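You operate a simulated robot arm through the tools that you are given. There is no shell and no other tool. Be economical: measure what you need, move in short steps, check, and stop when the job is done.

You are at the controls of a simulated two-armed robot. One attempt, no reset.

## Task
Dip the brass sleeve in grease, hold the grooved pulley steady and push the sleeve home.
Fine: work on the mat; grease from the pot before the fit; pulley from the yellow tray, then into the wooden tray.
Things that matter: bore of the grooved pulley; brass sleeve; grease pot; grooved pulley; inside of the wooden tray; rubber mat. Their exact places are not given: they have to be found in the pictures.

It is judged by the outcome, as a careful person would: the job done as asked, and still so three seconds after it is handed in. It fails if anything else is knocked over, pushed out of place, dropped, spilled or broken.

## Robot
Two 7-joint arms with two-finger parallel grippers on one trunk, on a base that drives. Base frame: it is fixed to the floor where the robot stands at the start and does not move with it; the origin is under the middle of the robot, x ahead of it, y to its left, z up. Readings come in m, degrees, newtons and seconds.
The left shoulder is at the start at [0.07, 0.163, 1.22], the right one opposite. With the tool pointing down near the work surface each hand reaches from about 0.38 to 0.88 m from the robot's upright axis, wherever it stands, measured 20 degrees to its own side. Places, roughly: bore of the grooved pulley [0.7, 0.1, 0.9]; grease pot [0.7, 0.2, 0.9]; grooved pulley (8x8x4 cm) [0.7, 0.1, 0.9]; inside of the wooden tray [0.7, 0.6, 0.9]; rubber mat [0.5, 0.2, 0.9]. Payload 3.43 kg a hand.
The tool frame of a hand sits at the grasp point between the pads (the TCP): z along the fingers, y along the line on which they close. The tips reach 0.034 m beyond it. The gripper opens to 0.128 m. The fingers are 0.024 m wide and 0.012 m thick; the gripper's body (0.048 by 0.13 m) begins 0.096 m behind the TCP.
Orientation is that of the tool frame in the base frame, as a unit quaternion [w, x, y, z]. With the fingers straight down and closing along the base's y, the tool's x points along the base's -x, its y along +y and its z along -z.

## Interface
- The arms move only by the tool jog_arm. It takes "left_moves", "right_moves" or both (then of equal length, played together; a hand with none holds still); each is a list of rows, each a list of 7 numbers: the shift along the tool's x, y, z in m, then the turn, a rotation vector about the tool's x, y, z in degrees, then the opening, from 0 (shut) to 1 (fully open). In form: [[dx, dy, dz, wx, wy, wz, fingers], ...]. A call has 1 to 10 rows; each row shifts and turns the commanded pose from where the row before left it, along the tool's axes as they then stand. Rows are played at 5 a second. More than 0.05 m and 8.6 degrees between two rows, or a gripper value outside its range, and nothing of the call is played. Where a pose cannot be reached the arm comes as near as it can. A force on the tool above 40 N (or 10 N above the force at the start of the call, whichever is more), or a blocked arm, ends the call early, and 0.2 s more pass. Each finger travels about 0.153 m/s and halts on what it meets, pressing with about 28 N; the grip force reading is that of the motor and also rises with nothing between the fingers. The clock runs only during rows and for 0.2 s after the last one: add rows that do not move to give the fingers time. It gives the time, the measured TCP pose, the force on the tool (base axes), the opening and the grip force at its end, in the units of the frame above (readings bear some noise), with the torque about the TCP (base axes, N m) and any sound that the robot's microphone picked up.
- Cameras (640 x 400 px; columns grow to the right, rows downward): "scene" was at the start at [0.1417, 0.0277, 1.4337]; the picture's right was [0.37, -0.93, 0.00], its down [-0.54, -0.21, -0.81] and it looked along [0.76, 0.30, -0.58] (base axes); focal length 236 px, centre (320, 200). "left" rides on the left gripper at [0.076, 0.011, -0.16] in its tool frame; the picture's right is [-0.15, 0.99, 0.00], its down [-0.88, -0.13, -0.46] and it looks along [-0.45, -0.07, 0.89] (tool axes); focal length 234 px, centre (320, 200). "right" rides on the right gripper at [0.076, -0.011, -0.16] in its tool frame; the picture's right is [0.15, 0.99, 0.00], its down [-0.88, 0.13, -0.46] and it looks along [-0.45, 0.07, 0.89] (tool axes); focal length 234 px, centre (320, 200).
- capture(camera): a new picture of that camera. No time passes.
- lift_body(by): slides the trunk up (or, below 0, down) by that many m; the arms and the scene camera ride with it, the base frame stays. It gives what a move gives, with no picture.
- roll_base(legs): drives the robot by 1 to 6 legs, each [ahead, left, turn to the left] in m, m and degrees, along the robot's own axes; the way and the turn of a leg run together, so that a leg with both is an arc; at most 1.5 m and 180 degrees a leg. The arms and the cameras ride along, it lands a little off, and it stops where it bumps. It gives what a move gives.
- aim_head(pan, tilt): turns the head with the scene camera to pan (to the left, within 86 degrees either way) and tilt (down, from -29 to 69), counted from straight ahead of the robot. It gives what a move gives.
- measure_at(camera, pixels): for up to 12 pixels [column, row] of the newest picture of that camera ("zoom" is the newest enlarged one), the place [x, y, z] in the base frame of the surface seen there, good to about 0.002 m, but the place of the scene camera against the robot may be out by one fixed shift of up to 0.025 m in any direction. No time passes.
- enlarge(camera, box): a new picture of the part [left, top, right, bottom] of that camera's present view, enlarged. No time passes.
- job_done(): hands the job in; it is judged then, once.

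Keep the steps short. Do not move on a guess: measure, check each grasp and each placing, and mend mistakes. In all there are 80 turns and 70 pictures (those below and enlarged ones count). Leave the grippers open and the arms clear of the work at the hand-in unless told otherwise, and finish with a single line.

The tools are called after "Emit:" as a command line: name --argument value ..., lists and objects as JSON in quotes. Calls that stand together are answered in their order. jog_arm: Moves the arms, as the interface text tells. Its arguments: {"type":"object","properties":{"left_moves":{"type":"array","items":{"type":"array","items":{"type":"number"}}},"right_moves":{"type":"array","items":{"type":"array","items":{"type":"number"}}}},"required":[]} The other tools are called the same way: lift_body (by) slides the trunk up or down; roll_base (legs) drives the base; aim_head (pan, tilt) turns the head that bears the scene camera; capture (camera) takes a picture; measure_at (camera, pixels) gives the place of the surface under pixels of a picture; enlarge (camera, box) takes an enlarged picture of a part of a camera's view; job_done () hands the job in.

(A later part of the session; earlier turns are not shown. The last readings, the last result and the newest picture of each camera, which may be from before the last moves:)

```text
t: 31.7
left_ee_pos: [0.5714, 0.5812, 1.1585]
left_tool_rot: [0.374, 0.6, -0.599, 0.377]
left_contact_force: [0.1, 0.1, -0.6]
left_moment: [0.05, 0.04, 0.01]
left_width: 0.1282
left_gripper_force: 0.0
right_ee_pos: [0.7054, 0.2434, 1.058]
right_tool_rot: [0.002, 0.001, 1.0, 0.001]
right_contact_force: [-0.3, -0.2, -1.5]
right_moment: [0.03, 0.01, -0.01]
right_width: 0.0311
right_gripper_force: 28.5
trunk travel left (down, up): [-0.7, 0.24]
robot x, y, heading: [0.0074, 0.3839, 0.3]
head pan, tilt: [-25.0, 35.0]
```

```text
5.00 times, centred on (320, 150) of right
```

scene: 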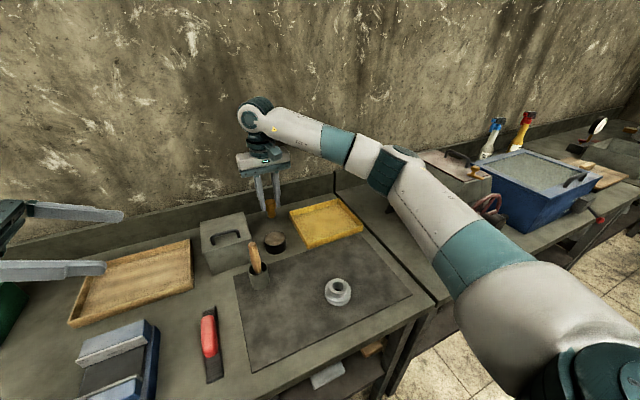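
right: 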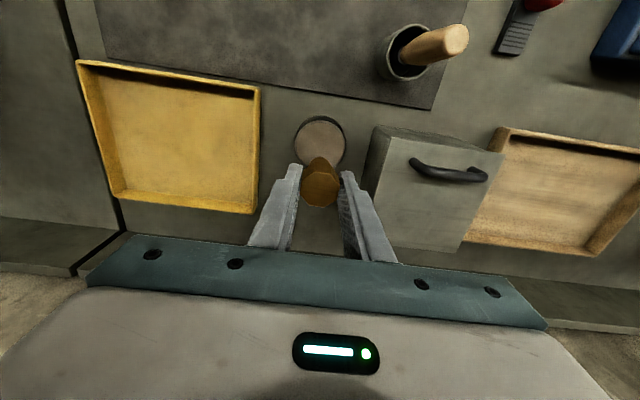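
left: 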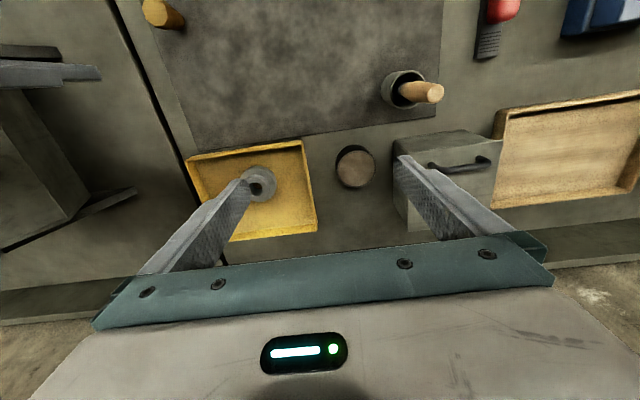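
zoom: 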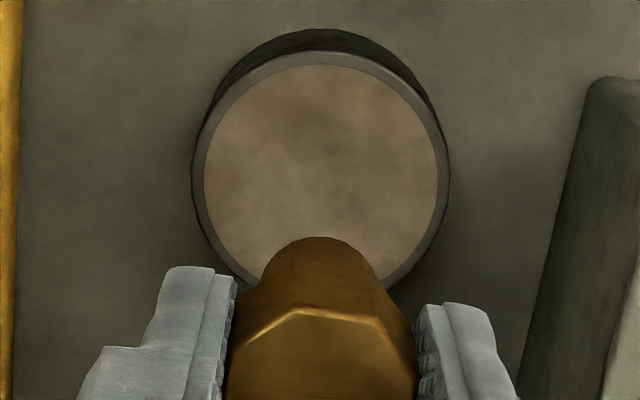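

The tin's centre is (0.704, 0.243) and the grease level about 0.899. The sleeve's bottom is about 64.5 mm below the TCP. I'll lower to just above the grease first, then slowly about 14 mm in.

Emit:
jog_arm --right_moves '[[0.001, 0, 0.04, 0, 0, 0, 0.2], [0, 0, 0.04, 0, 0, 0, 0.2], [0, 0, 0.008, 0, 0, 0, 0.2], [0, 0, 0.005, 0, 0, 0, 0.2], [0, 0, 0.005, 0, 0, 0, 0.2], [0, 0, 0.005, 0, 0, 0, 0.2], [0, 0, 0.005, 0, 0, 0, 0.2], [0, 0, 0, 0, 0, 0, 0.2], [0, 0, 0, 0, 0, 0, 0.2]]'

Emit:
capture --camera "right"

```text
t: 33.7
left_ee_pos: [0.5729, 0.584, 1.1584]
left_tool_rot: [-0.375, -0.599, 0.6, -0.376]
left_contact_force: [0.4, 0.0, 0.4]
left_moment: [0.0, 0.0, 0.01]
left_width: 0.1281
left_gripper_force: 0.0
right_ee_pos: [0.7059, 0.2433, 0.9502]
right_tool_rot: [-0.001, 0.0, 1.0, -0.001]
right_contact_force: [-0.1, 0.0, -1.2]
right_moment: [0.04, 0.03, 0.03]
right_width: 0.0309
right_gripper_force: 27.6
trunk travel left (down, up): [-0.7, 0.24]
robot x, y, heading: [0.0055, 0.3811, -0.1]
head pan, tilt: [-25.0, 35.0]
```

```text
41 pictures are left
```

right: 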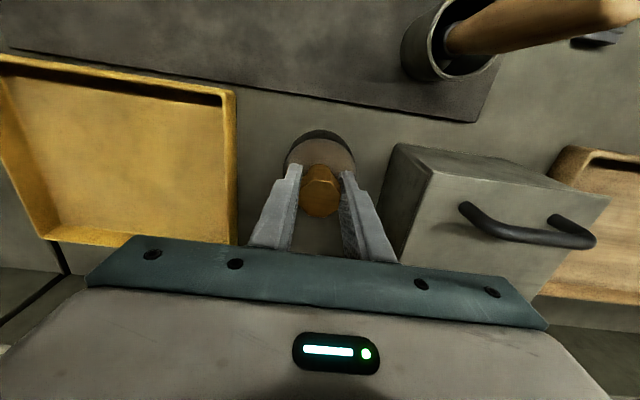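

There's no resistance and it's in the grease. I'll lift straight out and check the shank.

Emit:
jog_arm --right_moves '[[0, 0, 0, 0, 0, 0, 0.2], [0, 0, -0.01, 0, 0, 0, 0.2], [0, 0, -0.015, 0, 0, 0, 0.2], [0, 0, -0.04, 0, 0, 0, 0.2], [0, 0, -0.045, 0, 0, 0, 0.2], [0, 0, 0, 0, 0, 0, 0.2]]'

Emit:
enlarge --camera "right" --box '[256, 110, 384, 190]'

Emit:
enlarge --camera "scene" --box '[220, 150, 320, 250]'

```text
t: 35.1
left_ee_pos: [0.5721, 0.5835, 1.1578]
left_tool_rot: [0.374, 0.6, -0.598, 0.376]
left_contact_force: [0.4, -0.6, 0.2]
left_moment: [-0.02, 0.01, 0.0]
left_width: 0.128
left_gripper_force: 0.1
right_ee_pos: [0.7043, 0.2445, 1.0641]
right_tool_rot: [0.0, 0.0, 1.0, 0.0]
right_contact_force: [0.3, -0.7, -1.3]
right_moment: [-0.01, 0.01, -0.02]
right_width: 0.0308
right_gripper_force: 28.7
trunk travel left (down, up): [-0.7, 0.24]
robot x, y, heading: [0.0068, 0.3846, 0.1]
head pan, tilt: [-25.0, 35.0]
```

```text
5.00 times, centred on (320, 150) of right
```

zoom: 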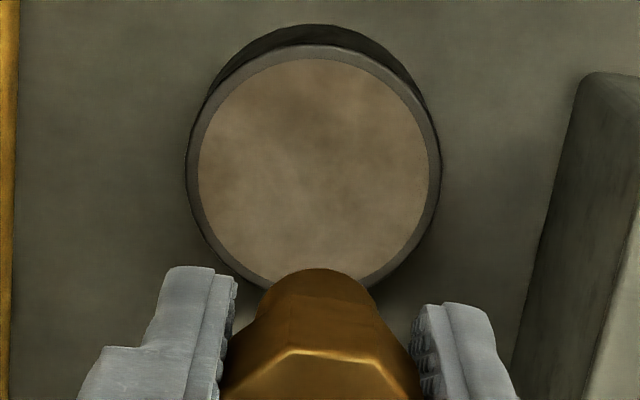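

```text
4.00 times, centred on (270, 200) of scene
```

zoom: 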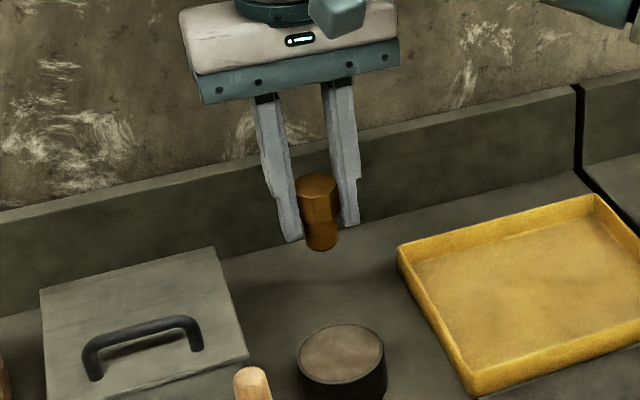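

The shank now looks dark and wet, so it's greased. Next, the left hand comes in from the left side, tilted 64°, to a standoff from the pulley at (0.461, 0.141).

Emit:
jog_arm --left_moves '[[0, 0.037, 0.015, 0, 0, 0, 1], [0, 0.037, 0.015, 0, 0, 0, 1], [0, 0.037, 0.015, 0, 0, 0, 0.8], [-0.0069, 0, 0.041, 0, 0, 0, 0.8], [-0.0069, 0, 0.041, 0, 0, 0, 0.8], [-0.0069, 0, 0.041, 0, 0, 0, 0.8], [-0.0069, 0, 0.041, 0, 0, 0, 0.8], [-0.0069, 0, 0.041, 0, 0, 0, 0.8], [0, 0, 0, 0, 0, 0, 0.8]]'

Emit:
capture --camera "left"

Emit:
capture --camera "scene"

```text
t: 37.1
left_ee_pos: [0.4468, 0.4243, 1.0712]
left_tool_rot: [0.369, 0.603, -0.602, 0.371]
left_contact_force: [-0.2, 0.4, 0.9]
left_moment: [0.0, 0.03, 0.0]
left_width: 0.1025
left_gripper_force: 0.0
left hand out of reach, approached as far as the arm can: row 6, 7, 8
right_ee_pos: [0.7052, 0.2449, 1.0641]
right_tool_rot: [0.0, 0.0, 1.0, 0.0]
right_contact_force: [0.9, 0.0, -0.9]
right_moment: [0.0, -0.02, 0.01]
right_width: 0.0309
right_gripper_force: 28.0
trunk travel left (down, up): [-0.7, 0.24]
robot x, y, heading: [0.0032, 0.3809, -0.1]
head pan, tilt: [-25.0, 35.0]
```

```text
38 pictures are left
```

left: 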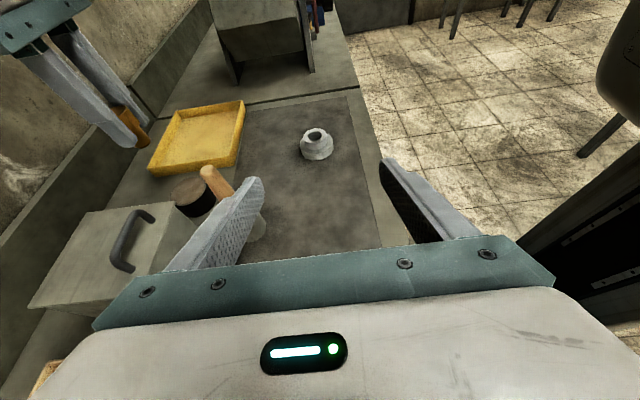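

```text
37 pictures are left
```

scene: 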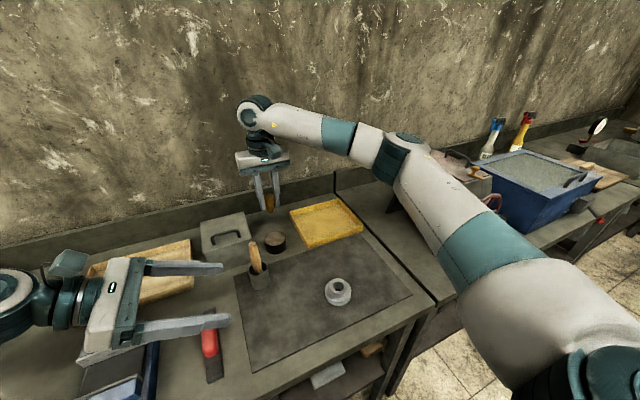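

The left arm is folded too close for this pose. Backing the robot 0.12 m and shifting it 0.18 m right should give both arms room, and both hands are high enough to clear everything on the way.

Emit:
roll_base --legs '[[-0.12, 0, 0], [0, -0.18, 0]]'

Emit:
capture --camera "scene"

```text
t: 39.4
left_ee_pos: [0.3248, 0.2478, 1.0713]
left_tool_rot: [0.368, 0.604, -0.6, 0.373]
left_contact_force: [-0.7, 0.2, 0.3]
left_moment: [-0.02, -0.03, -0.03]
left_width: 0.1024
left_gripper_force: 0.1
right_ee_pos: [0.583, 0.0688, 1.064]
right_tool_rot: [0.0, -0.002, 1.0, -0.001]
right_contact_force: [0.7, 0.0, -0.5]
right_moment: [-0.03, 0.05, -0.04]
right_width: 0.0308
right_gripper_force: 27.9
trunk travel left (down, up): [-0.7, 0.24]
robot x, y, heading: [-0.1168, 0.2103, 0.3]
head pan, tilt: [-25.0, 35.0]
```

```text
36 pictures are left
```

scene: 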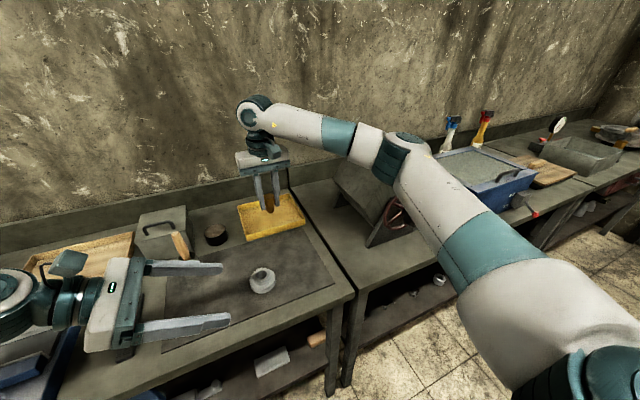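

The arms are clear. I'll move the left hand forward to x ≈ 0.461 and begin lowering to the standoff.

Emit:
jog_arm --left_moves '[[0, -0.034, 0, 0, 0, 0, 0.8], [0, -0.034, 0, 0, 0, 0, 0.8], [0, -0.034, 0, 0, 0, 0, 0.8], [0, -0.034, 0, 0, 0, 0, 0.8], [-0.031, 0, 0.0085, 0, 0, 0, 0.8], [-0.031, 0, 0.0085, 0, 0, 0, 0.8], [0, 0, 0, 0, 0, 0, 0.8]]'

Emit:
capture --camera "left"

```text
t: 41.0
left_ee_pos: [0.4013, 0.2818, 1.0941]
left_tool_rot: [0.361, 0.608, -0.603, 0.369]
left_contact_force: [0.0, -0.6, 0.5]
left_moment: [0.02, 0.02, -0.01]
left_width: 0.1026
left_gripper_force: 0.2
left hand out of reach, approached as far as the arm can: row 1, 2, 3, 4, 5, 6
right_ee_pos: [0.5824, 0.0678, 1.0636]
right_tool_rot: [0.0, -0.002, 1.0, 0.0]
right_contact_force: [-0.6, -0.4, -0.7]
right_moment: [-0.01, 0.0, -0.02]
right_width: 0.0308
right_gripper_force: 27.6
trunk travel left (down, up): [-0.7, 0.24]
robot x, y, heading: [-0.1157, 0.2012, 0.0]
head pan, tilt: [-25.0, 35.0]
```

```text
35 pictures are left
```

left: 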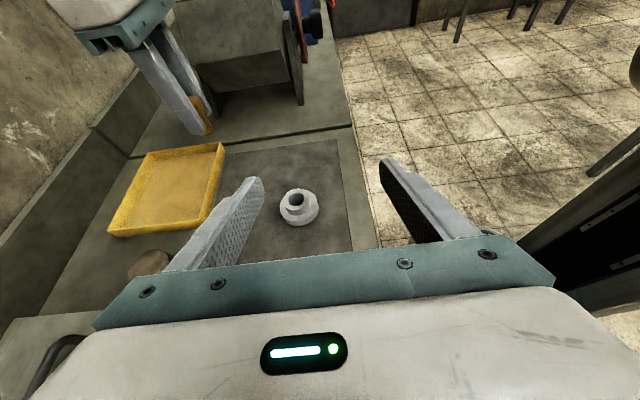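

The side-on hold is awkward for this wrist. Instead the left hand will close along y and lean back toward the robot by about 45°. That leaves the space above the pulley free for the right hand, and the camera will sit well above the table. I'll undo the tilt first.

Emit:
jog_arm --left_moves '[[0, 0, 0, 0, -7.8, 0, 0.8], [0, 0, 0, 0, -7.8, 0, 0.8], [0, 0, 0, 0, -7.8, 0, 0.8], [0, 0, 0, 0, -7.8, 0, 0.8], [0, 0, 0, 0, -7.8, 0, 0.8], [0, 0, 0, 0, -7.8, 0, 0.8], [0, 0, 0, 0, -7.8, 0, 0.8], [0, 0, 0, 0, -7.8, 0, 0.8], [0, 0, 0, 0, 0, 8, 0.8], [0, 0, 0, 0, 0, 8, 0.8]]'

Emit:
jog_arm --left_moves '[[0, 0, 0, 0, 0, 8.2, 0.8], [0, 0, 0, 0, 0, 8.2, 0.8], [0, 0, 0, 0, 0, 8.2, 0.8], [0, 0, 0, 0, 0, 8.2, 0.8], [0, 0, 0, 0, 0, 8.2, 0.8], [0, 0, 0, 0, 0, 8.2, 0.8], [0, 0, 0, 0, 0, 8.2, 0.8], [0, 0, 0, 0, 0, 8.2, 0.8], [0, 0, 0, 0, 0, 8.2, 0.8], [0, 0, 0, 0, 0, 0, 0.8]]'

```text
t: 43.2
left_ee_pos: [0.3872, 0.3261, 1.0985]
left_tool_rot: [-0.003, -0.603, 0.797, -0.006]
left_contact_force: [0.0, 0.0, -0.4]
left_moment: [0.01, 0.02, 0.0]
left_width: 0.1023
left_gripper_force: 0.1
left hand out of reach, approached as far as the arm can: row 7, 8
right_ee_pos: [0.5809, 0.0695, 1.0633]
right_tool_rot: [0.001, -0.001, 1.0, 0.001]
right_contact_force: [0.5, 0.6, -0.9]
right_moment: [0.02, 0.01, 0.01]
right_width: 0.0308
right_gripper_force: 27.9
trunk travel left (down, up): [-0.7, 0.24]
robot x, y, heading: [-0.116, 0.2056, 0.2]
head pan, tilt: [-25.0, 35.0]
```

```text
t: 45.4
left_ee_pos: [0.3868, 0.3263, 1.0979]
left_tool_rot: [0.001, -0.003, 1.0, -0.008]
left_contact_force: [-0.6, -0.8, 0.5]
left_moment: [0.01, 0.0, -0.04]
left_width: 0.1024
left_gripper_force: 0.0
right_ee_pos: [0.5826, 0.069, 1.0621]
right_tool_rot: [-0.001, -0.002, 1.0, 0.0]
right_contact_force: [0.3, 0.6, -1.4]
right_moment: [0.0, -0.02, 0.03]
right_width: 0.0309
right_gripper_force: 27.7
trunk travel left (down, up): [-0.7, 0.24]
robot x, y, heading: [-0.1157, 0.2037, 0.1]
head pan, tilt: [-25.0, 35.0]
```

Now I'll lean the left hand 45° while shifting it across to y ≈ 0.141.

Emit:
jog_arm --left_moves '[[0, -0.031, 0, 0, -7.5, 0, 0.8], [0, -0.031, 0, 0, -7.5, 0, 0.8], [0, -0.031, 0, 0, -7.5, 0, 0.8], [0, -0.031, 0, 0, -7.5, 0, 0.8], [0, -0.031, 0, 0, -7.5, 0, 0.8], [0, -0.03, 0, 0, -7.5, 0, 0.8], [0, 0, 0, 0, 0, 0, 0.8]]'

Emit:
capture --camera "left"

```text
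t: 47.0
left_ee_pos: [0.3913, 0.3196, 1.2048]
left_tool_rot: [0.322, -0.007, 0.947, -0.004]
left_contact_force: [-0.6, -0.8, 1.0]
left_moment: [0.0, 0.0, 0.0]
left_width: 0.1024
left_gripper_force: 0.2
left hand out of reach, approached as far as the arm can: row 1, 2, 3, 4, 5, 6
right_ee_pos: [0.5833, 0.0677, 1.0616]
right_tool_rot: [0.0, -0.002, 1.0, 0.0]
right_contact_force: [0.8, 0.1, -1.8]
right_moment: [-0.01, 0.02, 0.02]
right_width: 0.0308
right_gripper_force: 27.9
trunk travel left (down, up): [-0.7, 0.24]
robot x, y, heading: [-0.119, 0.2032, 0.3]
head pan, tilt: [-25.0, 35.0]
```

```text
34 pictures are left
```

left: 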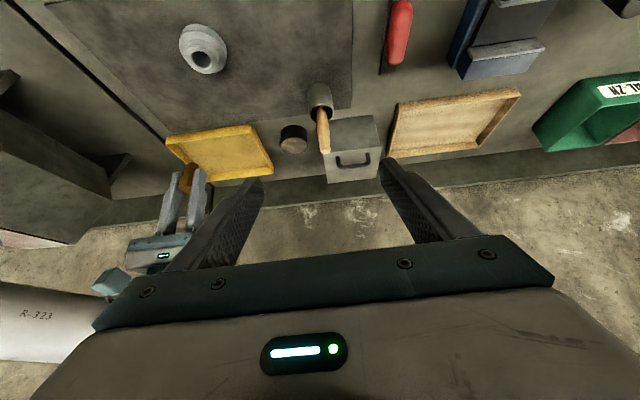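

The arm is too folded here. I'll back the robot another 0.12 m and shift it 0.11 m right, then retry the lean.

Emit:
roll_base --legs '[[-0.13, 0, 0], [0, -0.11, 0]]'

Emit:
jog_arm --left_moves '[[-0.03, 0, 0.015, 0, -2.5, 0, 0.8], [-0.03, 0, 0.015, 0, -2.5, 0, 0.8], [0, 0, 0.03, 0, -2.4, 0, 0.8], [0, 0, 0.03, 0, 0, 0, 0.8], [0, 0, 0.03, 0, 0, 0, 0.8], [0, 0, 0, 0, 0, 0, 0.8]]'

```text
t: 49.1
left_ee_pos: [0.2623, 0.2125, 1.2056]
left_tool_rot: [0.323, -0.006, 0.946, -0.005]
left_contact_force: [-0.5, -0.4, -0.3]
left_moment: [0.0, -0.02, -0.01]
left_width: 0.1023
left_gripper_force: 0.0
right_ee_pos: [0.4538, -0.0396, 1.0626]
right_tool_rot: [0.001, -0.002, 1.0, 0.0]
right_contact_force: [-0.1, -1.0, -0.7]
right_moment: [0.0, -0.01, 0.0]
right_width: 0.0307
right_gripper_force: 28.1
trunk travel left (down, up): [-0.7, 0.24]
robot x, y, heading: [-0.243, 0.0985, -0.0]
head pan, tilt: [-25.0, 35.0]
```

```text
t: 50.5
left_ee_pos: [0.3936, 0.2146, 1.1545]
left_tool_rot: [0.384, -0.006, 0.923, -0.005]
left_contact_force: [0.6, -0.6, 0.2]
left_moment: [0.02, -0.01, -0.01]
left_width: 0.1022
left_gripper_force: 0.0
left hand out of reach, approached as far as the arm can: row 5
right_ee_pos: [0.4544, -0.041, 1.0633]
right_tool_rot: [0.001, -0.002, 1.0, 0.0]
right_contact_force: [0.1, 0.1, -1.2]
right_moment: [0.04, 0.04, 0.0]
right_width: 0.0307
right_gripper_force: 27.7
trunk travel left (down, up): [-0.7, 0.24]
robot x, y, heading: [-0.243, 0.0972, 0.1]
head pan, tilt: [-25.0, 35.0]
```

The 45° lean is achieved. Next I move to the standoff at about (0.373, 0.141, 0.968).

Emit:
jog_arm --left_moves '[[0.0294, -0.0147, 0.0235, 0, 0, 0, 0.8], [0.0294, -0.0147, 0.0235, 0, 0, 0, 0.8], [0.0294, -0.0147, 0.0235, 0, 0, 0, 0.8], [0.0294, -0.0147, 0.0235, 0, 0, 0, 0.8], [0.0294, -0.0147, 0.0235, 0, 0, 0, 0.8], [0, 0, 0, 0, 0, 0, 0.8]]'

Emit:
capture --camera "left"

```text
t: 51.9
left_ee_pos: [0.3577, 0.2554, 1.0177]
left_tool_rot: [0.383, -0.006, 0.924, -0.005]
left_contact_force: [0.0, 0.6, 0.2]
left_moment: [0.0, 0.01, 0.0]
left_width: 0.1026
left_gripper_force: 0.0
left hand out of reach, approached as far as the arm can: row 1, 2, 3, 4, 5
right_ee_pos: [0.4549, -0.0412, 1.0635]
right_tool_rot: [0.002, -0.001, 1.0, 0.001]
right_contact_force: [-0.4, -0.1, -1.0]
right_moment: [0.03, -0.03, 0.0]
right_width: 0.0306
right_gripper_force: 27.7
trunk travel left (down, up): [-0.7, 0.24]
robot x, y, heading: [-0.2397, 0.0975, 0.0]
head pan, tilt: [-25.0, 35.0]
```

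```text
33 pictures are left
```

left: 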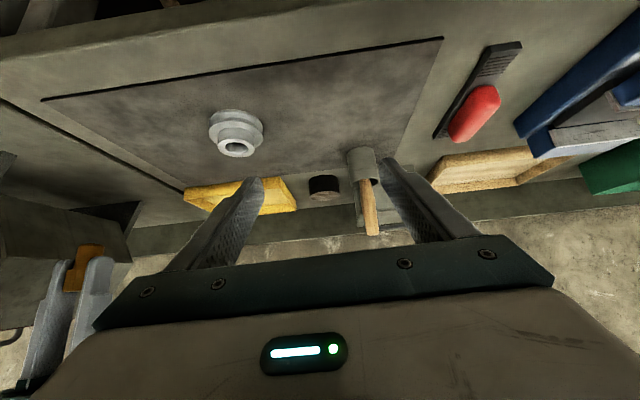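

The left arm can't come across squarely, but the pulley is round, so I can approach diagonally. I'll yaw the left hand about 32° so its fingers point forward-right, in line with its own arm.

Emit:
jog_arm --left_moves '[[0, 0, 0, 5.66, 0, 5.66, 0.8], [0, 0, 0, 5.66, 0, 5.66, 0.8], [0, 0, 0, 5.66, 0, 5.66, 0.8], [0, 0, 0, 5.66, 0, 5.66, 0.8], [-0.0022, -0.014, 0.0258, 0, 0, 0, 0.8], [-0.0022, -0.014, 0.0258, 0, 0, 0, 0.8], [-0.0022, -0.014, 0.0258, 0, 0, 0, 0.8], [0, 0, 0, 0, 0, 0, 0.8]]'

Emit:
capture --camera "left"

```text
t: 53.7
left_ee_pos: [0.3842, 0.2018, 0.9792]
left_tool_rot: [0.37, 0.249, 0.888, -0.11]
left_contact_force: [-0.7, -0.4, -0.6]
left_moment: [-0.01, -0.01, 0.05]
left_width: 0.1026
left_gripper_force: 0.1
left hand out of reach, approached as far as the arm can: row 7
right_ee_pos: [0.4543, -0.0399, 1.0634]
right_tool_rot: [0.0, -0.002, 1.0, 0.0]
right_contact_force: [-0.2, 0.3, -0.6]
right_moment: [0.01, 0.04, 0.01]
right_width: 0.031
right_gripper_force: 28.1
trunk travel left (down, up): [-0.7, 0.24]
robot x, y, heading: [-0.2397, 0.0982, 0.4]
head pan, tilt: [-25.0, 35.0]
```

```text
32 pictures are left
```

left: 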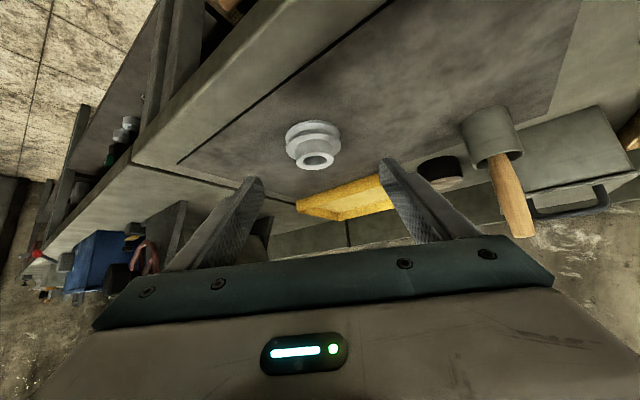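

The diagonal works and I'm nearly at the standoff, close to the arm's limit. I'll yaw 16° more to free the wrist and line up.

Emit:
jog_arm --left_moves '[[0, 0, 0, 5.66, 0, 5.66, 0.8], [0, 0, 0, 5.66, 0, 5.66, 0.8], [0.002, 0.0167, 0.0137, 0, 0, 0, 0.8], [0, 0, 0, 0, 0, 0, 0.8]]'

Emit:
capture --camera "left"

```text
t: 54.7
left_ee_pos: [0.4013, 0.2091, 0.9677]
left_tool_rot: [0.354, 0.37, 0.844, -0.16]
left_contact_force: [0.2, -0.1, 0.4]
left_moment: [0.0, -0.03, -0.01]
left_width: 0.1028
left_gripper_force: 0.0
right_ee_pos: [0.4533, -0.04, 1.0633]
right_tool_rot: [0.001, -0.002, 1.0, 0.0]
right_contact_force: [0.5, 0.0, -1.0]
right_moment: [0.02, 0.0, 0.0]
right_width: 0.0307
right_gripper_force: 27.1
trunk travel left (down, up): [-0.7, 0.24]
robot x, y, heading: [-0.2424, 0.0986, 0.0]
head pan, tilt: [-25.0, 35.0]
```

```text
31 pictures are left
```

left: 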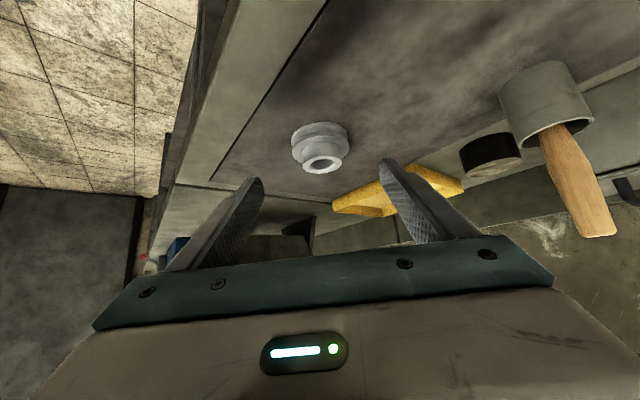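

I've reached the standoff with the pulley centred between the fingers. I'll measure the pulley from this camera for final alignment.

Emit:
measure_at --camera "left" --pixels '[[303, 165], [341, 165], [322, 156], [322, 175], [293, 140], [349, 140], [320, 124], [270, 120], [321, 166]]'

```text
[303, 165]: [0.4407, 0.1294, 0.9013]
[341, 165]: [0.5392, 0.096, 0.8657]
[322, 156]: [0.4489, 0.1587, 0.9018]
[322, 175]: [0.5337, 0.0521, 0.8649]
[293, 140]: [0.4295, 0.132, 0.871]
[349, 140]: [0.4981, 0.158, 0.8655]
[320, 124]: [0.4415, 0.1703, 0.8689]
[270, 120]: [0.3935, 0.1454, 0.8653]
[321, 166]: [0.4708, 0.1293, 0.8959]
```

The mat reads 0.8655 and the hub top 0.9015 here, and the pulley's centre is confirmed. I'll advance about 0.1 m along the fingers to straddle the rim, still open.

Emit:
jog_arm --left_moves '[[-0.0035, -0.0014, 0.03, 0, 0, 0, 0.8], [0, 0, 0.03, 0, 0, 0, 0.8], [0, 0, 0.025, 0, 0, 0, 0.8], [0, 0, 0.0125, 0, 0, 0, 0.8], [0, 0, 0, 0, 0, 0, 0.8]]'

Emit:
capture --camera "left"

Emit:
aim_head --pan 5 --tilt 35

Emit:
enlarge --camera "scene" --box '[240, 140, 400, 240]'

```text
t: 55.9
left_ee_pos: [0.4135, 0.2105, 0.9581]
left_tool_rot: [0.353, 0.371, 0.844, -0.16]
left_contact_force: [-0.8, -0.1, 0.4]
left_moment: [0.02, -0.01, -0.02]
left_width: 0.1024
left_gripper_force: 0.1
left hand out of reach, approached as far as the arm can: row 1, 2, 3, 4
right_ee_pos: [0.4548, -0.0399, 1.064]
right_tool_rot: [0.001, -0.002, 1.0, 0.001]
right_contact_force: [0.3, -0.5, -1.3]
right_moment: [0.01, 0.0, -0.02]
right_width: 0.0308
right_gripper_force: 28.0
trunk travel left (down, up): [-0.7, 0.24]
robot x, y, heading: [-0.2465, 0.1005, 0.3]
head pan, tilt: [-25.0, 35.0]
```

```text
30 pictures are left
```

left: 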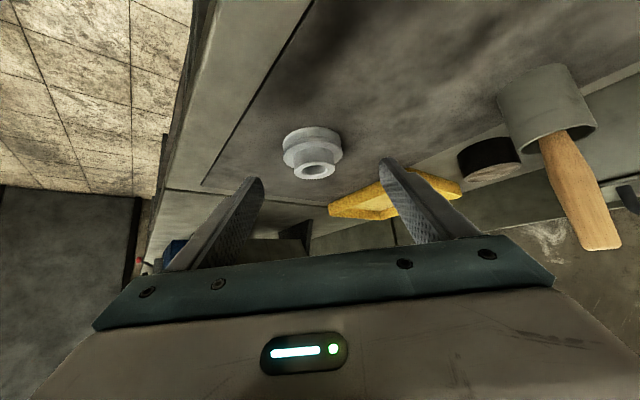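

```text
t: 56.8
left_ee_pos: [0.4147, 0.2096, 0.9582]
left_tool_rot: [0.353, 0.371, 0.844, -0.16]
left_contact_force: [0.0, 0.4, -0.8]
left_moment: [-0.02, -0.06, 0.03]
left_width: 0.1025
left_gripper_force: 0.0
right_ee_pos: [0.4552, -0.0411, 1.0632]
right_tool_rot: [0.001, -0.002, 1.0, 0.0]
right_contact_force: [-0.5, -0.5, -1.3]
right_moment: [0.02, -0.02, 0.01]
right_width: 0.0308
right_gripper_force: 28.8
trunk travel left (down, up): [-0.7, 0.24]
robot x, y, heading: [-0.2443, 0.0958, 0.2]
head pan, tilt: [5.0, 35.0]
```

```text
4.00 times, centred on (320, 190) of scene
```

zoom: 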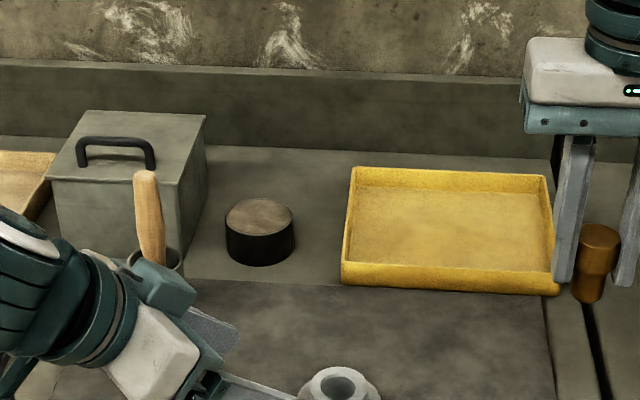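

The left arm hits its crossover limit again at y ≈ 0.11 relative to the robot. I'll raise the left hand a little, bring the right hand inward, then shift the robot 0.08 m to the right.

Emit:
jog_arm --left_moves '[[-0.021, 0, -0.021, 0, 0, 0, 0.8], [0, 0, 0, 0, 0, 0, 0.8], [0, 0, 0, 0, 0, 0, 0.8], [0, 0, 0, 0, 0, 0, 0.8]]' --right_moves '[[0, 0.03, -0.015, 0, 0, 0, 0.2], [0, 0.03, -0.015, 0, 0, 0, 0.2], [0, 0.03, 0, 0, 0, 0, 0.2], [0, 0, 0, 0, 0, 0, 0.2]]'

Emit:
roll_base --legs '[[0, -0.08, 0]]'

Emit:
capture --camera "scene"

```text
t: 57.8
left_ee_pos: [0.4142, 0.2074, 0.9886]
left_tool_rot: [0.353, 0.37, 0.844, -0.16]
left_contact_force: [-0.9, -0.2, 0.3]
left_moment: [-0.01, 0.01, 0.0]
left_width: 0.1024
left_gripper_force: 0.1
right_ee_pos: [0.4534, 0.0463, 1.0942]
right_tool_rot: [0.001, -0.001, 1.0, 0.0]
right_contact_force: [0.0, -0.3, -0.7]
right_moment: [0.02, -0.01, 0.0]
right_width: 0.0309
right_gripper_force: 27.9
trunk travel left (down, up): [-0.7, 0.24]
robot x, y, heading: [-0.2457, 0.097, 0.1]
head pan, tilt: [5.0, 35.0]
```

```text
t: 58.9
left_ee_pos: [0.4153, 0.1306, 0.9877]
left_tool_rot: [0.353, 0.37, 0.844, -0.16]
left_contact_force: [-1.3, 0.0, 0.7]
left_moment: [0.01, 0.0, 0.03]
left_width: 0.1024
left_gripper_force: 0.0
right_ee_pos: [0.4547, -0.03, 1.0938]
right_tool_rot: [0.0, -0.002, 1.0, 0.0]
right_contact_force: [0.5, -0.4, -1.5]
right_moment: [-0.01, 0.0, 0.04]
right_width: 0.0306
right_gripper_force: 27.8
trunk travel left (down, up): [-0.7, 0.24]
robot x, y, heading: [-0.2434, 0.0144, 0.1]
head pan, tilt: [5.0, 35.0]
```

```text
28 pictures are left
```

scene: 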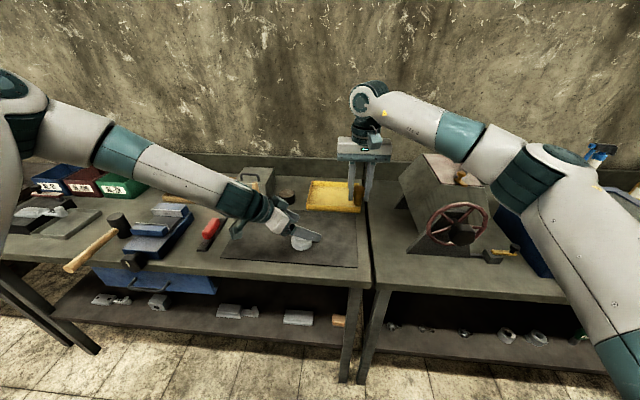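

Both arms are clear. The left hand goes back onto its approach line and then partway in.

Emit:
jog_arm --left_moves '[[0.029, 0.0205, -0.017, 0, 0, 0, 0.8], [0.029, 0.0205, -0.017, 0, 0, 0, 0.8], [0, 0, 0.02, 0, 0, 0, 0.8], [0, 0, 0.02, 0, 0, 0, 0.8], [0, 0, 0, 0, 0, 0, 0.8]]'

Emit:
capture --camera "left"

```text
t: 60.1
left_ee_pos: [0.4201, 0.1841, 0.9401]
left_tool_rot: [0.353, 0.37, 0.844, -0.16]
left_contact_force: [0.8, 0.1, -0.1]
left_moment: [0.0, 0.02, -0.01]
left_width: 0.1026
left_gripper_force: 0.0
right_ee_pos: [0.4536, -0.03, 1.0946]
right_tool_rot: [0.0, -0.003, 1.0, 0.0]
right_contact_force: [0.1, 0.4, -1.5]
right_moment: [-0.04, 0.0, 0.02]
right_width: 0.0308
right_gripper_force: 27.9
trunk travel left (down, up): [-0.7, 0.24]
robot x, y, heading: [-0.242, 0.018, 0.5]
head pan, tilt: [5.0, 35.0]
```

```text
27 pictures are left
```

left: 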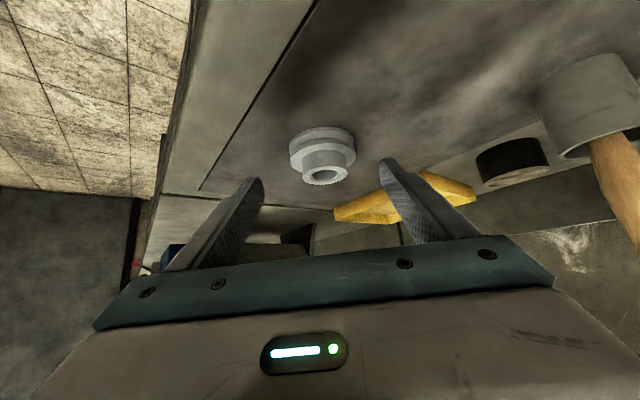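

On track. I'll advance the remaining 58 mm.

Emit:
jog_arm --left_moves '[[0, 0.001, 0.025, 0, 0, 0, 0.8], [0, 0, 0.02, 0, 0, 0, 0.8], [0, 0, 0.011, 0, 0, 0, 0.8], [0, 0, 0, 0, 0, 0, 0.8]]'

Emit:
capture --camera "left"

```text
t: 61.1
left_ee_pos: [0.4293, 0.1753, 0.9285]
left_tool_rot: [0.352, 0.37, 0.845, -0.16]
left_contact_force: [0.2, 1.2, -0.3]
left_moment: [0.01, 0.01, 0.03]
left_width: 0.1024
left_gripper_force: 0.0
left hand out of reach, approached as far as the arm can: row 1, 2, 3
right_ee_pos: [0.4549, -0.0311, 1.0934]
right_tool_rot: [0.0, -0.001, 1.0, 0.0]
right_contact_force: [-0.4, 0.2, -1.7]
right_moment: [0.03, -0.01, -0.03]
right_width: 0.031
right_gripper_force: 27.6
trunk travel left (down, up): [-0.7, 0.24]
robot x, y, heading: [-0.2435, 0.0175, -0.1]
head pan, tilt: [5.0, 35.0]
```

```text
26 pictures are left
```

left: 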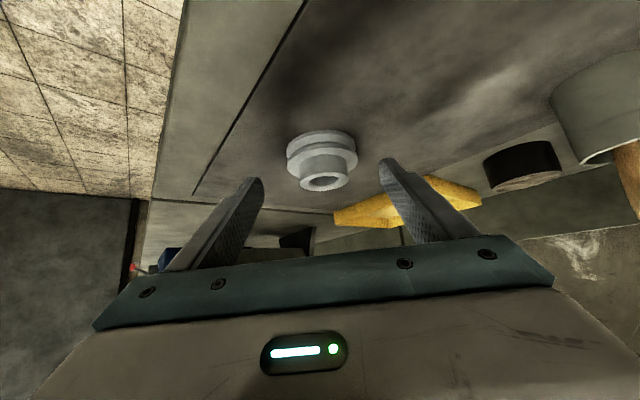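

There's another wrist limit near the end of the advance. I'll reduce the lean by 8° to about 37°, which still clears the right hand by calculation, and continue.

Emit:
jog_arm --left_moves '[[0, 0, 0, 0, 8, 0, 0.8], [-0.003, 0, 0.0135, 0, 0, 0, 0.8], [-0.003, 0, 0.0135, 0, 0, 0, 0.8], [-0.0027, 0.0007, 0.0127, 0, 0, 0, 0.8], [0, 0, 0, 0, 0, 0, 0.8]]'

```text
t: 62.3
left_ee_pos: [0.4379, 0.1776, 0.9328]
left_tool_rot: [0.34, 0.368, 0.854, -0.14]
left_contact_force: [-0.1, 0.2, -1.2]
left_moment: [-0.01, -0.04, -0.02]
left_width: 0.1023
left_gripper_force: 0.0
left hand out of reach, approached as far as the arm can: row 1, 2, 3, 4
right_ee_pos: [0.4535, -0.0298, 1.0957]
right_tool_rot: [0.0, -0.003, 1.0, 0.0]
right_contact_force: [0.8, -0.4, -0.2]
right_moment: [0.02, -0.02, 0.01]
right_width: 0.0309
right_gripper_force: 27.7
trunk travel left (down, up): [-0.7, 0.24]
robot x, y, heading: [-0.2433, 0.0173, 0.3]
head pan, tilt: [5.0, 35.0]
```

The limit gets worse toward vertical, so more lean should help. I'll lean to about 59° and then ease down to the grip position.

Emit:
jog_arm --left_moves '[[0, -0.0091, 0, 0, -8, 0, 0.8], [0, 0, 0, 0, -8, 0, 0.8], [0.0072, 0, 0.0125, 0, 0, 0, 0.8], [0.0072, 0, 0.0125, 0, 0, 0, 0.8], [0.0055, 0, 0.0125, 0, 0, 0, 0.8], [0, 0, 0, 0, 0, 0, 0.8]]'

Emit:
capture --camera "left"

```text
t: 63.7
left_ee_pos: [0.4356, 0.1871, 0.932]
left_tool_rot: [0.426, 0.35, 0.818, -0.163]
left_contact_force: [0.5, -0.6, 0.2]
left_moment: [-0.01, 0.01, -0.03]
left_width: 0.1021
left_gripper_force: 0.0
left hand out of reach, approached as far as the arm can: row 1, 2, 3, 4, 5
right_ee_pos: [0.4551, -0.0301, 1.0929]
right_tool_rot: [-0.001, -0.003, 1.0, 0.001]
right_contact_force: [-0.2, -0.6, -2.2]
right_moment: [-0.04, -0.02, 0.01]
right_width: 0.0309
right_gripper_force: 27.8
trunk travel left (down, up): [-0.7, 0.24]
robot x, y, heading: [-0.2435, 0.0202, 0.3]
head pan, tilt: [5.0, 35.0]
```

```text
25 pictures are left
```

left: 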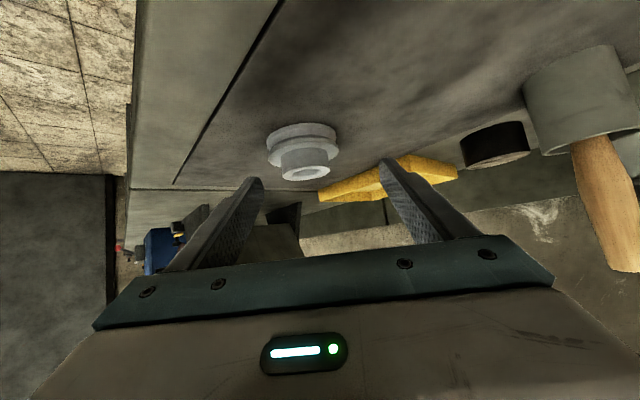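

Before repositioning again, I'll test how far the right hand can come across, staying high above everything.

Emit:
jog_arm --right_moves '[[0, 0.03, 0, 0, 0, 0, 0.2], [0, 0.03, 0, 0, 0, 0, 0.2], [0, 0.03, 0, 0, 0, 0, 0.2], [0, 0.03, 0, 0, 0, 0, 0.2], [0, 0.03, 0, 0, 0, 0, 0.2], [0, 0, 0, 0, 0, 0, 0.2]]'

Emit:
capture --camera "scene"

```text
t: 65.1
left_ee_pos: [0.4361, 0.1857, 0.9321]
left_tool_rot: [0.426, 0.351, 0.818, -0.163]
left_contact_force: [-0.2, 0.6, -0.1]
left_moment: [0.01, -0.01, 0.03]
left_width: 0.1026
left_gripper_force: 0.0
right_ee_pos: [0.4513, 0.1166, 1.0932]
right_tool_rot: [0.001, -0.001, 1.0, 0.0]
right_contact_force: [0.3, 0.1, -1.0]
right_moment: [0.02, 0.0, -0.03]
right_width: 0.0311
right_gripper_force: 27.9
trunk travel left (down, up): [-0.7, 0.24]
robot x, y, heading: [-0.244, 0.0206, 0.2]
head pan, tilt: [5.0, 35.0]
```

```text
24 pictures are left
```

scene: 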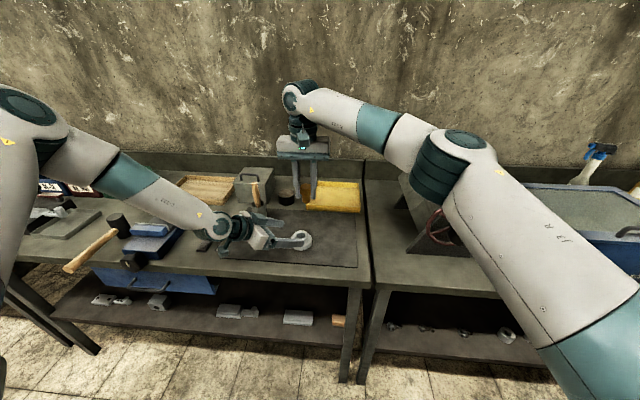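

The right hand has plenty of crossover room. So I'll raise the left hand, shift the robot another 0.09 m right, and bring the left hand in again with slack.

Emit:
jog_arm --left_moves '[[-0.0325, 0.001, -0.0233, 0, 0, 0, 0.8], [-0.0325, 0.001, -0.0233, 0, 0, 0, 0.8], [0, 0, 0, 0, 0, 0, 0.8]]'

Emit:
roll_base --legs '[[0, -0.09, 0]]'

```text
t: 65.9
left_ee_pos: [0.4354, 0.1864, 1.0128]
left_tool_rot: [0.426, 0.351, 0.817, -0.165]
left_contact_force: [0.9, 0.0, -1.1]
left_moment: [-0.02, 0.01, -0.02]
left_width: 0.1023
left_gripper_force: 0.1
right_ee_pos: [0.4518, 0.1192, 1.094]
right_tool_rot: [0.0, -0.001, 1.0, -0.001]
right_contact_force: [0.0, 0.0, -1.3]
right_moment: [-0.03, 0.0, 0.01]
right_width: 0.0308
right_gripper_force: 28.1
trunk travel left (down, up): [-0.7, 0.24]
robot x, y, heading: [-0.2424, 0.0192, 0.0]
head pan, tilt: [5.0, 35.0]
```

```text
t: 67.0
left_ee_pos: [0.4358, 0.0971, 1.0132]
left_tool_rot: [0.427, 0.35, 0.818, -0.164]
left_contact_force: [-0.6, 0.5, 0.5]
left_moment: [0.01, 0.05, 0.03]
left_width: 0.1023
left_gripper_force: 0.0
right_ee_pos: [0.4529, 0.0293, 1.0946]
right_tool_rot: [0.0, -0.001, 1.0, -0.001]
right_contact_force: [-0.1, -0.7, -0.6]
right_moment: [-0.01, 0.03, 0.02]
right_width: 0.0307
right_gripper_force: 27.9
trunk travel left (down, up): [-0.7, 0.24]
robot x, y, heading: [-0.2404, -0.0741, 0.4]
head pan, tilt: [5.0, 35.0]
```

Now the left hand goes to the new standoff and half of the advance.

Emit:
jog_arm --left_moves '[[0.0386, 0.0149, -0.0163, 0, 0, 0, 0.8], [0.0386, 0.0149, -0.0163, 0, 0, 0, 0.8], [0.0386, 0.0149, -0.0163, 0, 0, 0, 0.8], [0, 0, 0.025, 0, 0, 0, 0.8], [0, 0, 0.025, 0, 0, 0, 0.8], [0, 0, 0, 0, 0, 0, 0.8]]'

Emit:
capture --camera "left"

```text
t: 68.4
left_ee_pos: [0.4206, 0.1803, 0.9198]
left_tool_rot: [0.427, 0.35, 0.817, -0.164]
left_contact_force: [-0.2, 0.1, 0.2]
left_moment: [0.01, 0.01, -0.02]
left_width: 0.1027
left_gripper_force: 0.1
right_ee_pos: [0.4505, 0.0302, 1.0949]
right_tool_rot: [0.001, -0.003, 1.0, -0.001]
right_contact_force: [-1.0, -0.1, -1.1]
right_moment: [0.0, 0.03, 0.0]
right_width: 0.0308
right_gripper_force: 28.1
trunk travel left (down, up): [-0.7, 0.24]
robot x, y, heading: [-0.2443, -0.0709, -0.1]
head pan, tilt: [5.0, 35.0]
```

```text
23 pictures are left
```

left: 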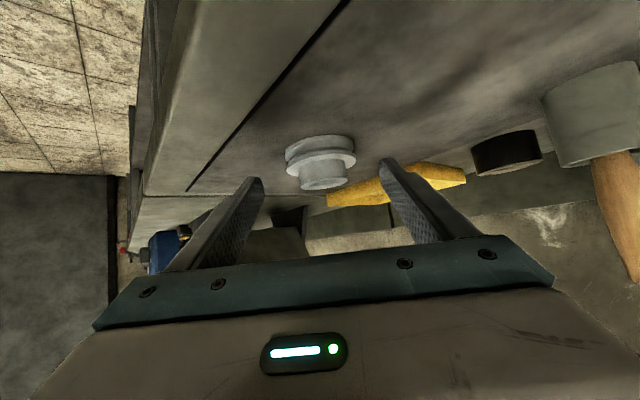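

It reaches now. I'll advance the last 43 mm.

Emit:
jog_arm --left_moves '[[-0.001, 0, 0.018, 0, 0, 0, 0.8], [-0.001, 0, 0.015, 0, 0, 0, 0.8], [0, 0, 0.009, 0, 0, 0, 0.8], [0, 0, 0, 0, 0, 0, 0.8]]'

Emit:
capture --camera "left"

Emit:
enlarge --camera "scene" --box '[240, 170, 400, 270]'

```text
t: 69.4
left_ee_pos: [0.4402, 0.1596, 0.9059]
left_tool_rot: [0.426, 0.351, 0.818, -0.163]
left_contact_force: [0.6, 0.0, 0.1]
left_moment: [0.01, 0.01, -0.01]
left_width: 0.1024
left_gripper_force: 0.0
left hand out of reach, approached as far as the arm can: row 3
right_ee_pos: [0.4527, 0.0282, 1.093]
right_tool_rot: [0.0, -0.002, 1.0, 0.0]
right_contact_force: [0.3, 0.5, -0.4]
right_moment: [0.03, -0.02, 0.02]
right_width: 0.0309
right_gripper_force: 28.2
trunk travel left (down, up): [-0.7, 0.24]
robot x, y, heading: [-0.2462, -0.0722, 0.2]
head pan, tilt: [5.0, 35.0]
```

```text
22 pictures are left
```

left: 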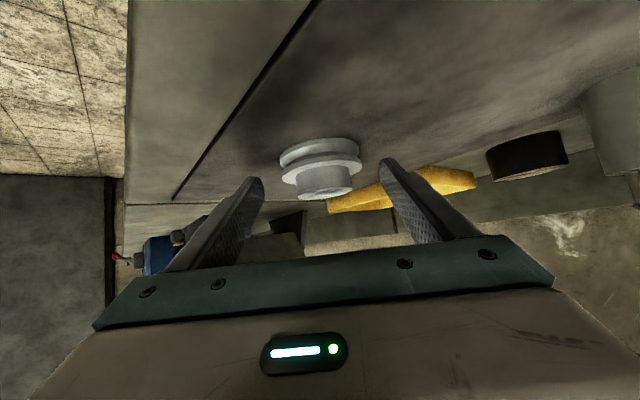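

```text
4.00 times, centred on (320, 220) of scene
```

zoom: 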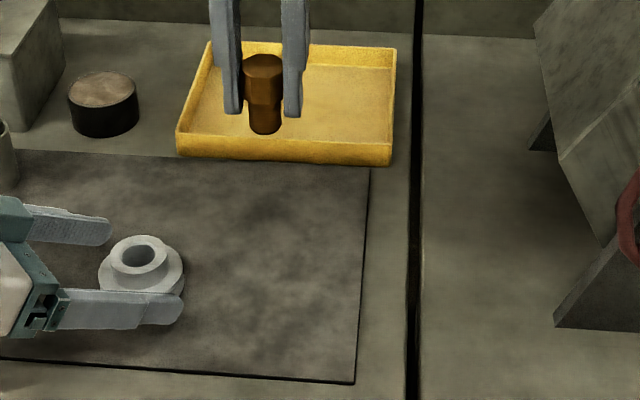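

I'm about 1 cm short of the grip, with the fingertips just level with the pulley's axis. I'll try reaching that last centimetre horizontally rather than along the tool.

Emit:
jog_arm --left_moves '[[-0.0029, 0, 0.0041, 0, 0, 0, 0.8], [-0.0029, 0, 0.0041, 0, 0, 0, 0.8], [0, 0, 0, 0, 0, 0, 0.8]]'

Emit:
jog_arm --left_moves '[[0.0041, 0, 0.0029, 0, 0, 0, 0.8], [0.0041, 0, 0.0029, 0, 0, 0, 0.8], [0, 0, 0, 0, 0, 0, 0.8]]'

```text
t: 70.2
left_ee_pos: [0.4465, 0.1534, 0.9101]
left_tool_rot: [0.425, 0.352, 0.817, -0.165]
left_contact_force: [-0.3, 0.4, 0.3]
left_moment: [0.05, 0.01, -0.03]
left_width: 0.1022
left_gripper_force: 0.1
left hand out of reach, approached as far as the arm can: row 2
right_ee_pos: [0.4504, 0.0279, 1.0935]
right_tool_rot: [0.001, 0.0, 1.0, -0.001]
right_contact_force: [-1.1, 1.0, -0.8]
right_moment: [0.02, 0.01, 0.04]
right_width: 0.0306
right_gripper_force: 28.1
trunk travel left (down, up): [-0.7, 0.24]
robot x, y, heading: [-0.2412, -0.074, 0.3]
head pan, tilt: [5.0, 35.0]
```

```text
t: 71.0
left_ee_pos: [0.4421, 0.158, 0.9064]
left_tool_rot: [0.426, 0.35, 0.818, -0.163]
left_contact_force: [0.5, 0.0, -0.2]
left_moment: [0.01, -0.01, 0.01]
left_width: 0.1024
left_gripper_force: 0.0
left hand out of reach, approached as far as the arm can: row 1, 2
right_ee_pos: [0.4505, 0.0284, 1.0943]
right_tool_rot: [0.0, -0.002, 1.0, 0.0]
right_contact_force: [0.0, 1.0, -0.8]
right_moment: [-0.01, -0.01, 0.02]
right_width: 0.0307
right_gripper_force: 27.9
trunk travel left (down, up): [-0.7, 0.24]
robot x, y, heading: [-0.2426, -0.0698, 0.2]
head pan, tilt: [5.0, 35.0]
```

The pattern is plain distance from the shoulder, so lowering the trunk brings the reach. I'll raise the left hand slightly and move it forward, then slide the trunk down about 24 mm.

Emit:
jog_arm --left_moves '[[-0.0122, 0, -0.0087, 0, 0, 0, 0.8], [-0.0038, 0, 0.0053, 0, 0, 0, 0.8], [0, 0, 0, 0, 0, 0, 0.8]]'

Emit:
lift_body --by -0.022

Emit:
capture --camera "left"

```text
t: 71.8
left_ee_pos: [0.4473, 0.1518, 0.9222]
left_tool_rot: [0.426, 0.35, 0.818, -0.164]
left_contact_force: [-0.5, 0.3, 0.7]
left_moment: [0.02, -0.03, 0.0]
left_width: 0.1025
left_gripper_force: 0.0
right_ee_pos: [0.452, 0.0274, 1.0949]
right_tool_rot: [0.001, -0.001, 1.0, 0.0]
right_contact_force: [0.8, 0.3, -1.1]
right_moment: [-0.03, 0.0, -0.01]
right_width: 0.0304
right_gripper_force: 27.9
trunk travel left (down, up): [-0.7, 0.24]
robot x, y, heading: [-0.2392, -0.0687, 0.2]
head pan, tilt: [5.0, 35.0]
```

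```text
t: 72.5
left_ee_pos: [0.4476, 0.1531, 0.8998]
left_tool_rot: [0.426, 0.351, 0.817, -0.165]
left_contact_force: [-0.7, 0.0, -0.2]
left_moment: [0.01, 0.01, 0.02]
left_width: 0.1026
left_gripper_force: 0.0
right_ee_pos: [0.4515, 0.0287, 1.0733]
right_tool_rot: [0.0, -0.001, 1.0, 0.0]
right_contact_force: [-1.2, 0.5, -1.9]
right_moment: [-0.01, 0.0, -0.02]
right_width: 0.0309
right_gripper_force: 27.5
trunk travel left (down, up): [-0.678, 0.262]
robot x, y, heading: [-0.2431, -0.0733, 0.3]
head pan, tilt: [5.0, 35.0]
```

```text
20 pictures are left
```

left: 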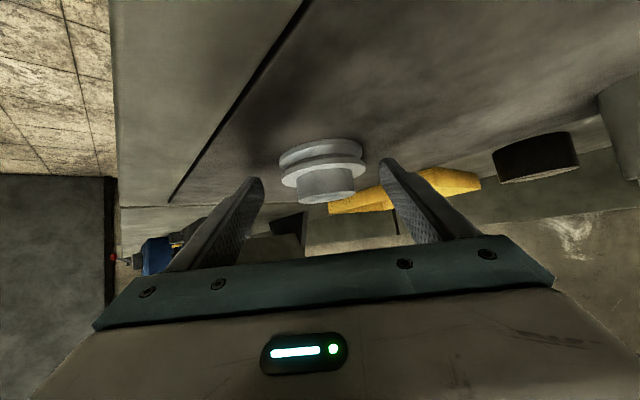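

The fingers straddle the rim well, with about 4 mm to the mat. I'll close the left hand to hold the pulley.

Emit:
jog_arm --left_moves '[[0, 0, 0, 0, 0, 0, 0.65], [0, 0, 0, 0, 0, 0, 0.5], [0, 0, 0, 0, 0, 0, 0.5], [0, 0, 0, 0, 0, 0, 0.5]]'

Emit:
capture --camera "left"

Emit:
enlarge --camera "scene" --box '[240, 160, 400, 260]'

```text
t: 73.5
left_ee_pos: [0.4474, 0.1526, 0.9009]
left_tool_rot: [0.426, 0.352, 0.817, -0.164]
left_contact_force: [0.5, 0.9, 1.1]
left_moment: [0.08, -0.12, 0.06]
left_width: 0.0705
left_gripper_force: 27.9
right_ee_pos: [0.4518, 0.0272, 1.0715]
right_tool_rot: [0.001, -0.001, 1.0, 0.0]
right_contact_force: [-0.5, 1.6, -1.5]
right_moment: [0.0, 0.02, 0.0]
right_width: 0.0309
right_gripper_force: 28.3
trunk travel left (down, up): [-0.678, 0.262]
robot x, y, heading: [-0.2445, -0.0729, 0.3]
head pan, tilt: [5.0, 35.0]
```

```text
19 pictures are left
```

left: 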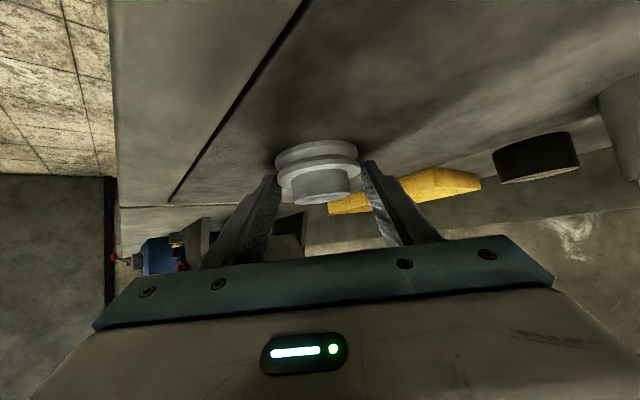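

```text
4.00 times, centred on (320, 210) of scene
```

zoom: 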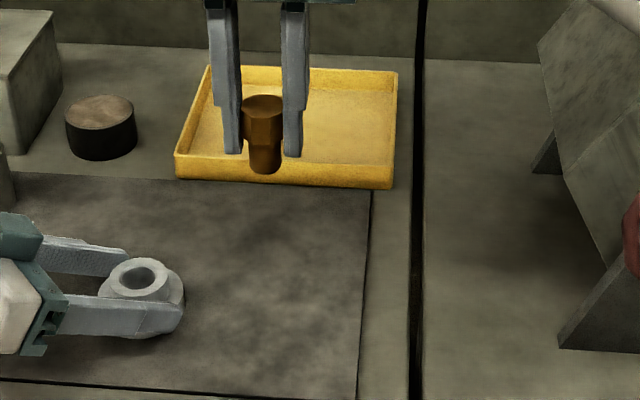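

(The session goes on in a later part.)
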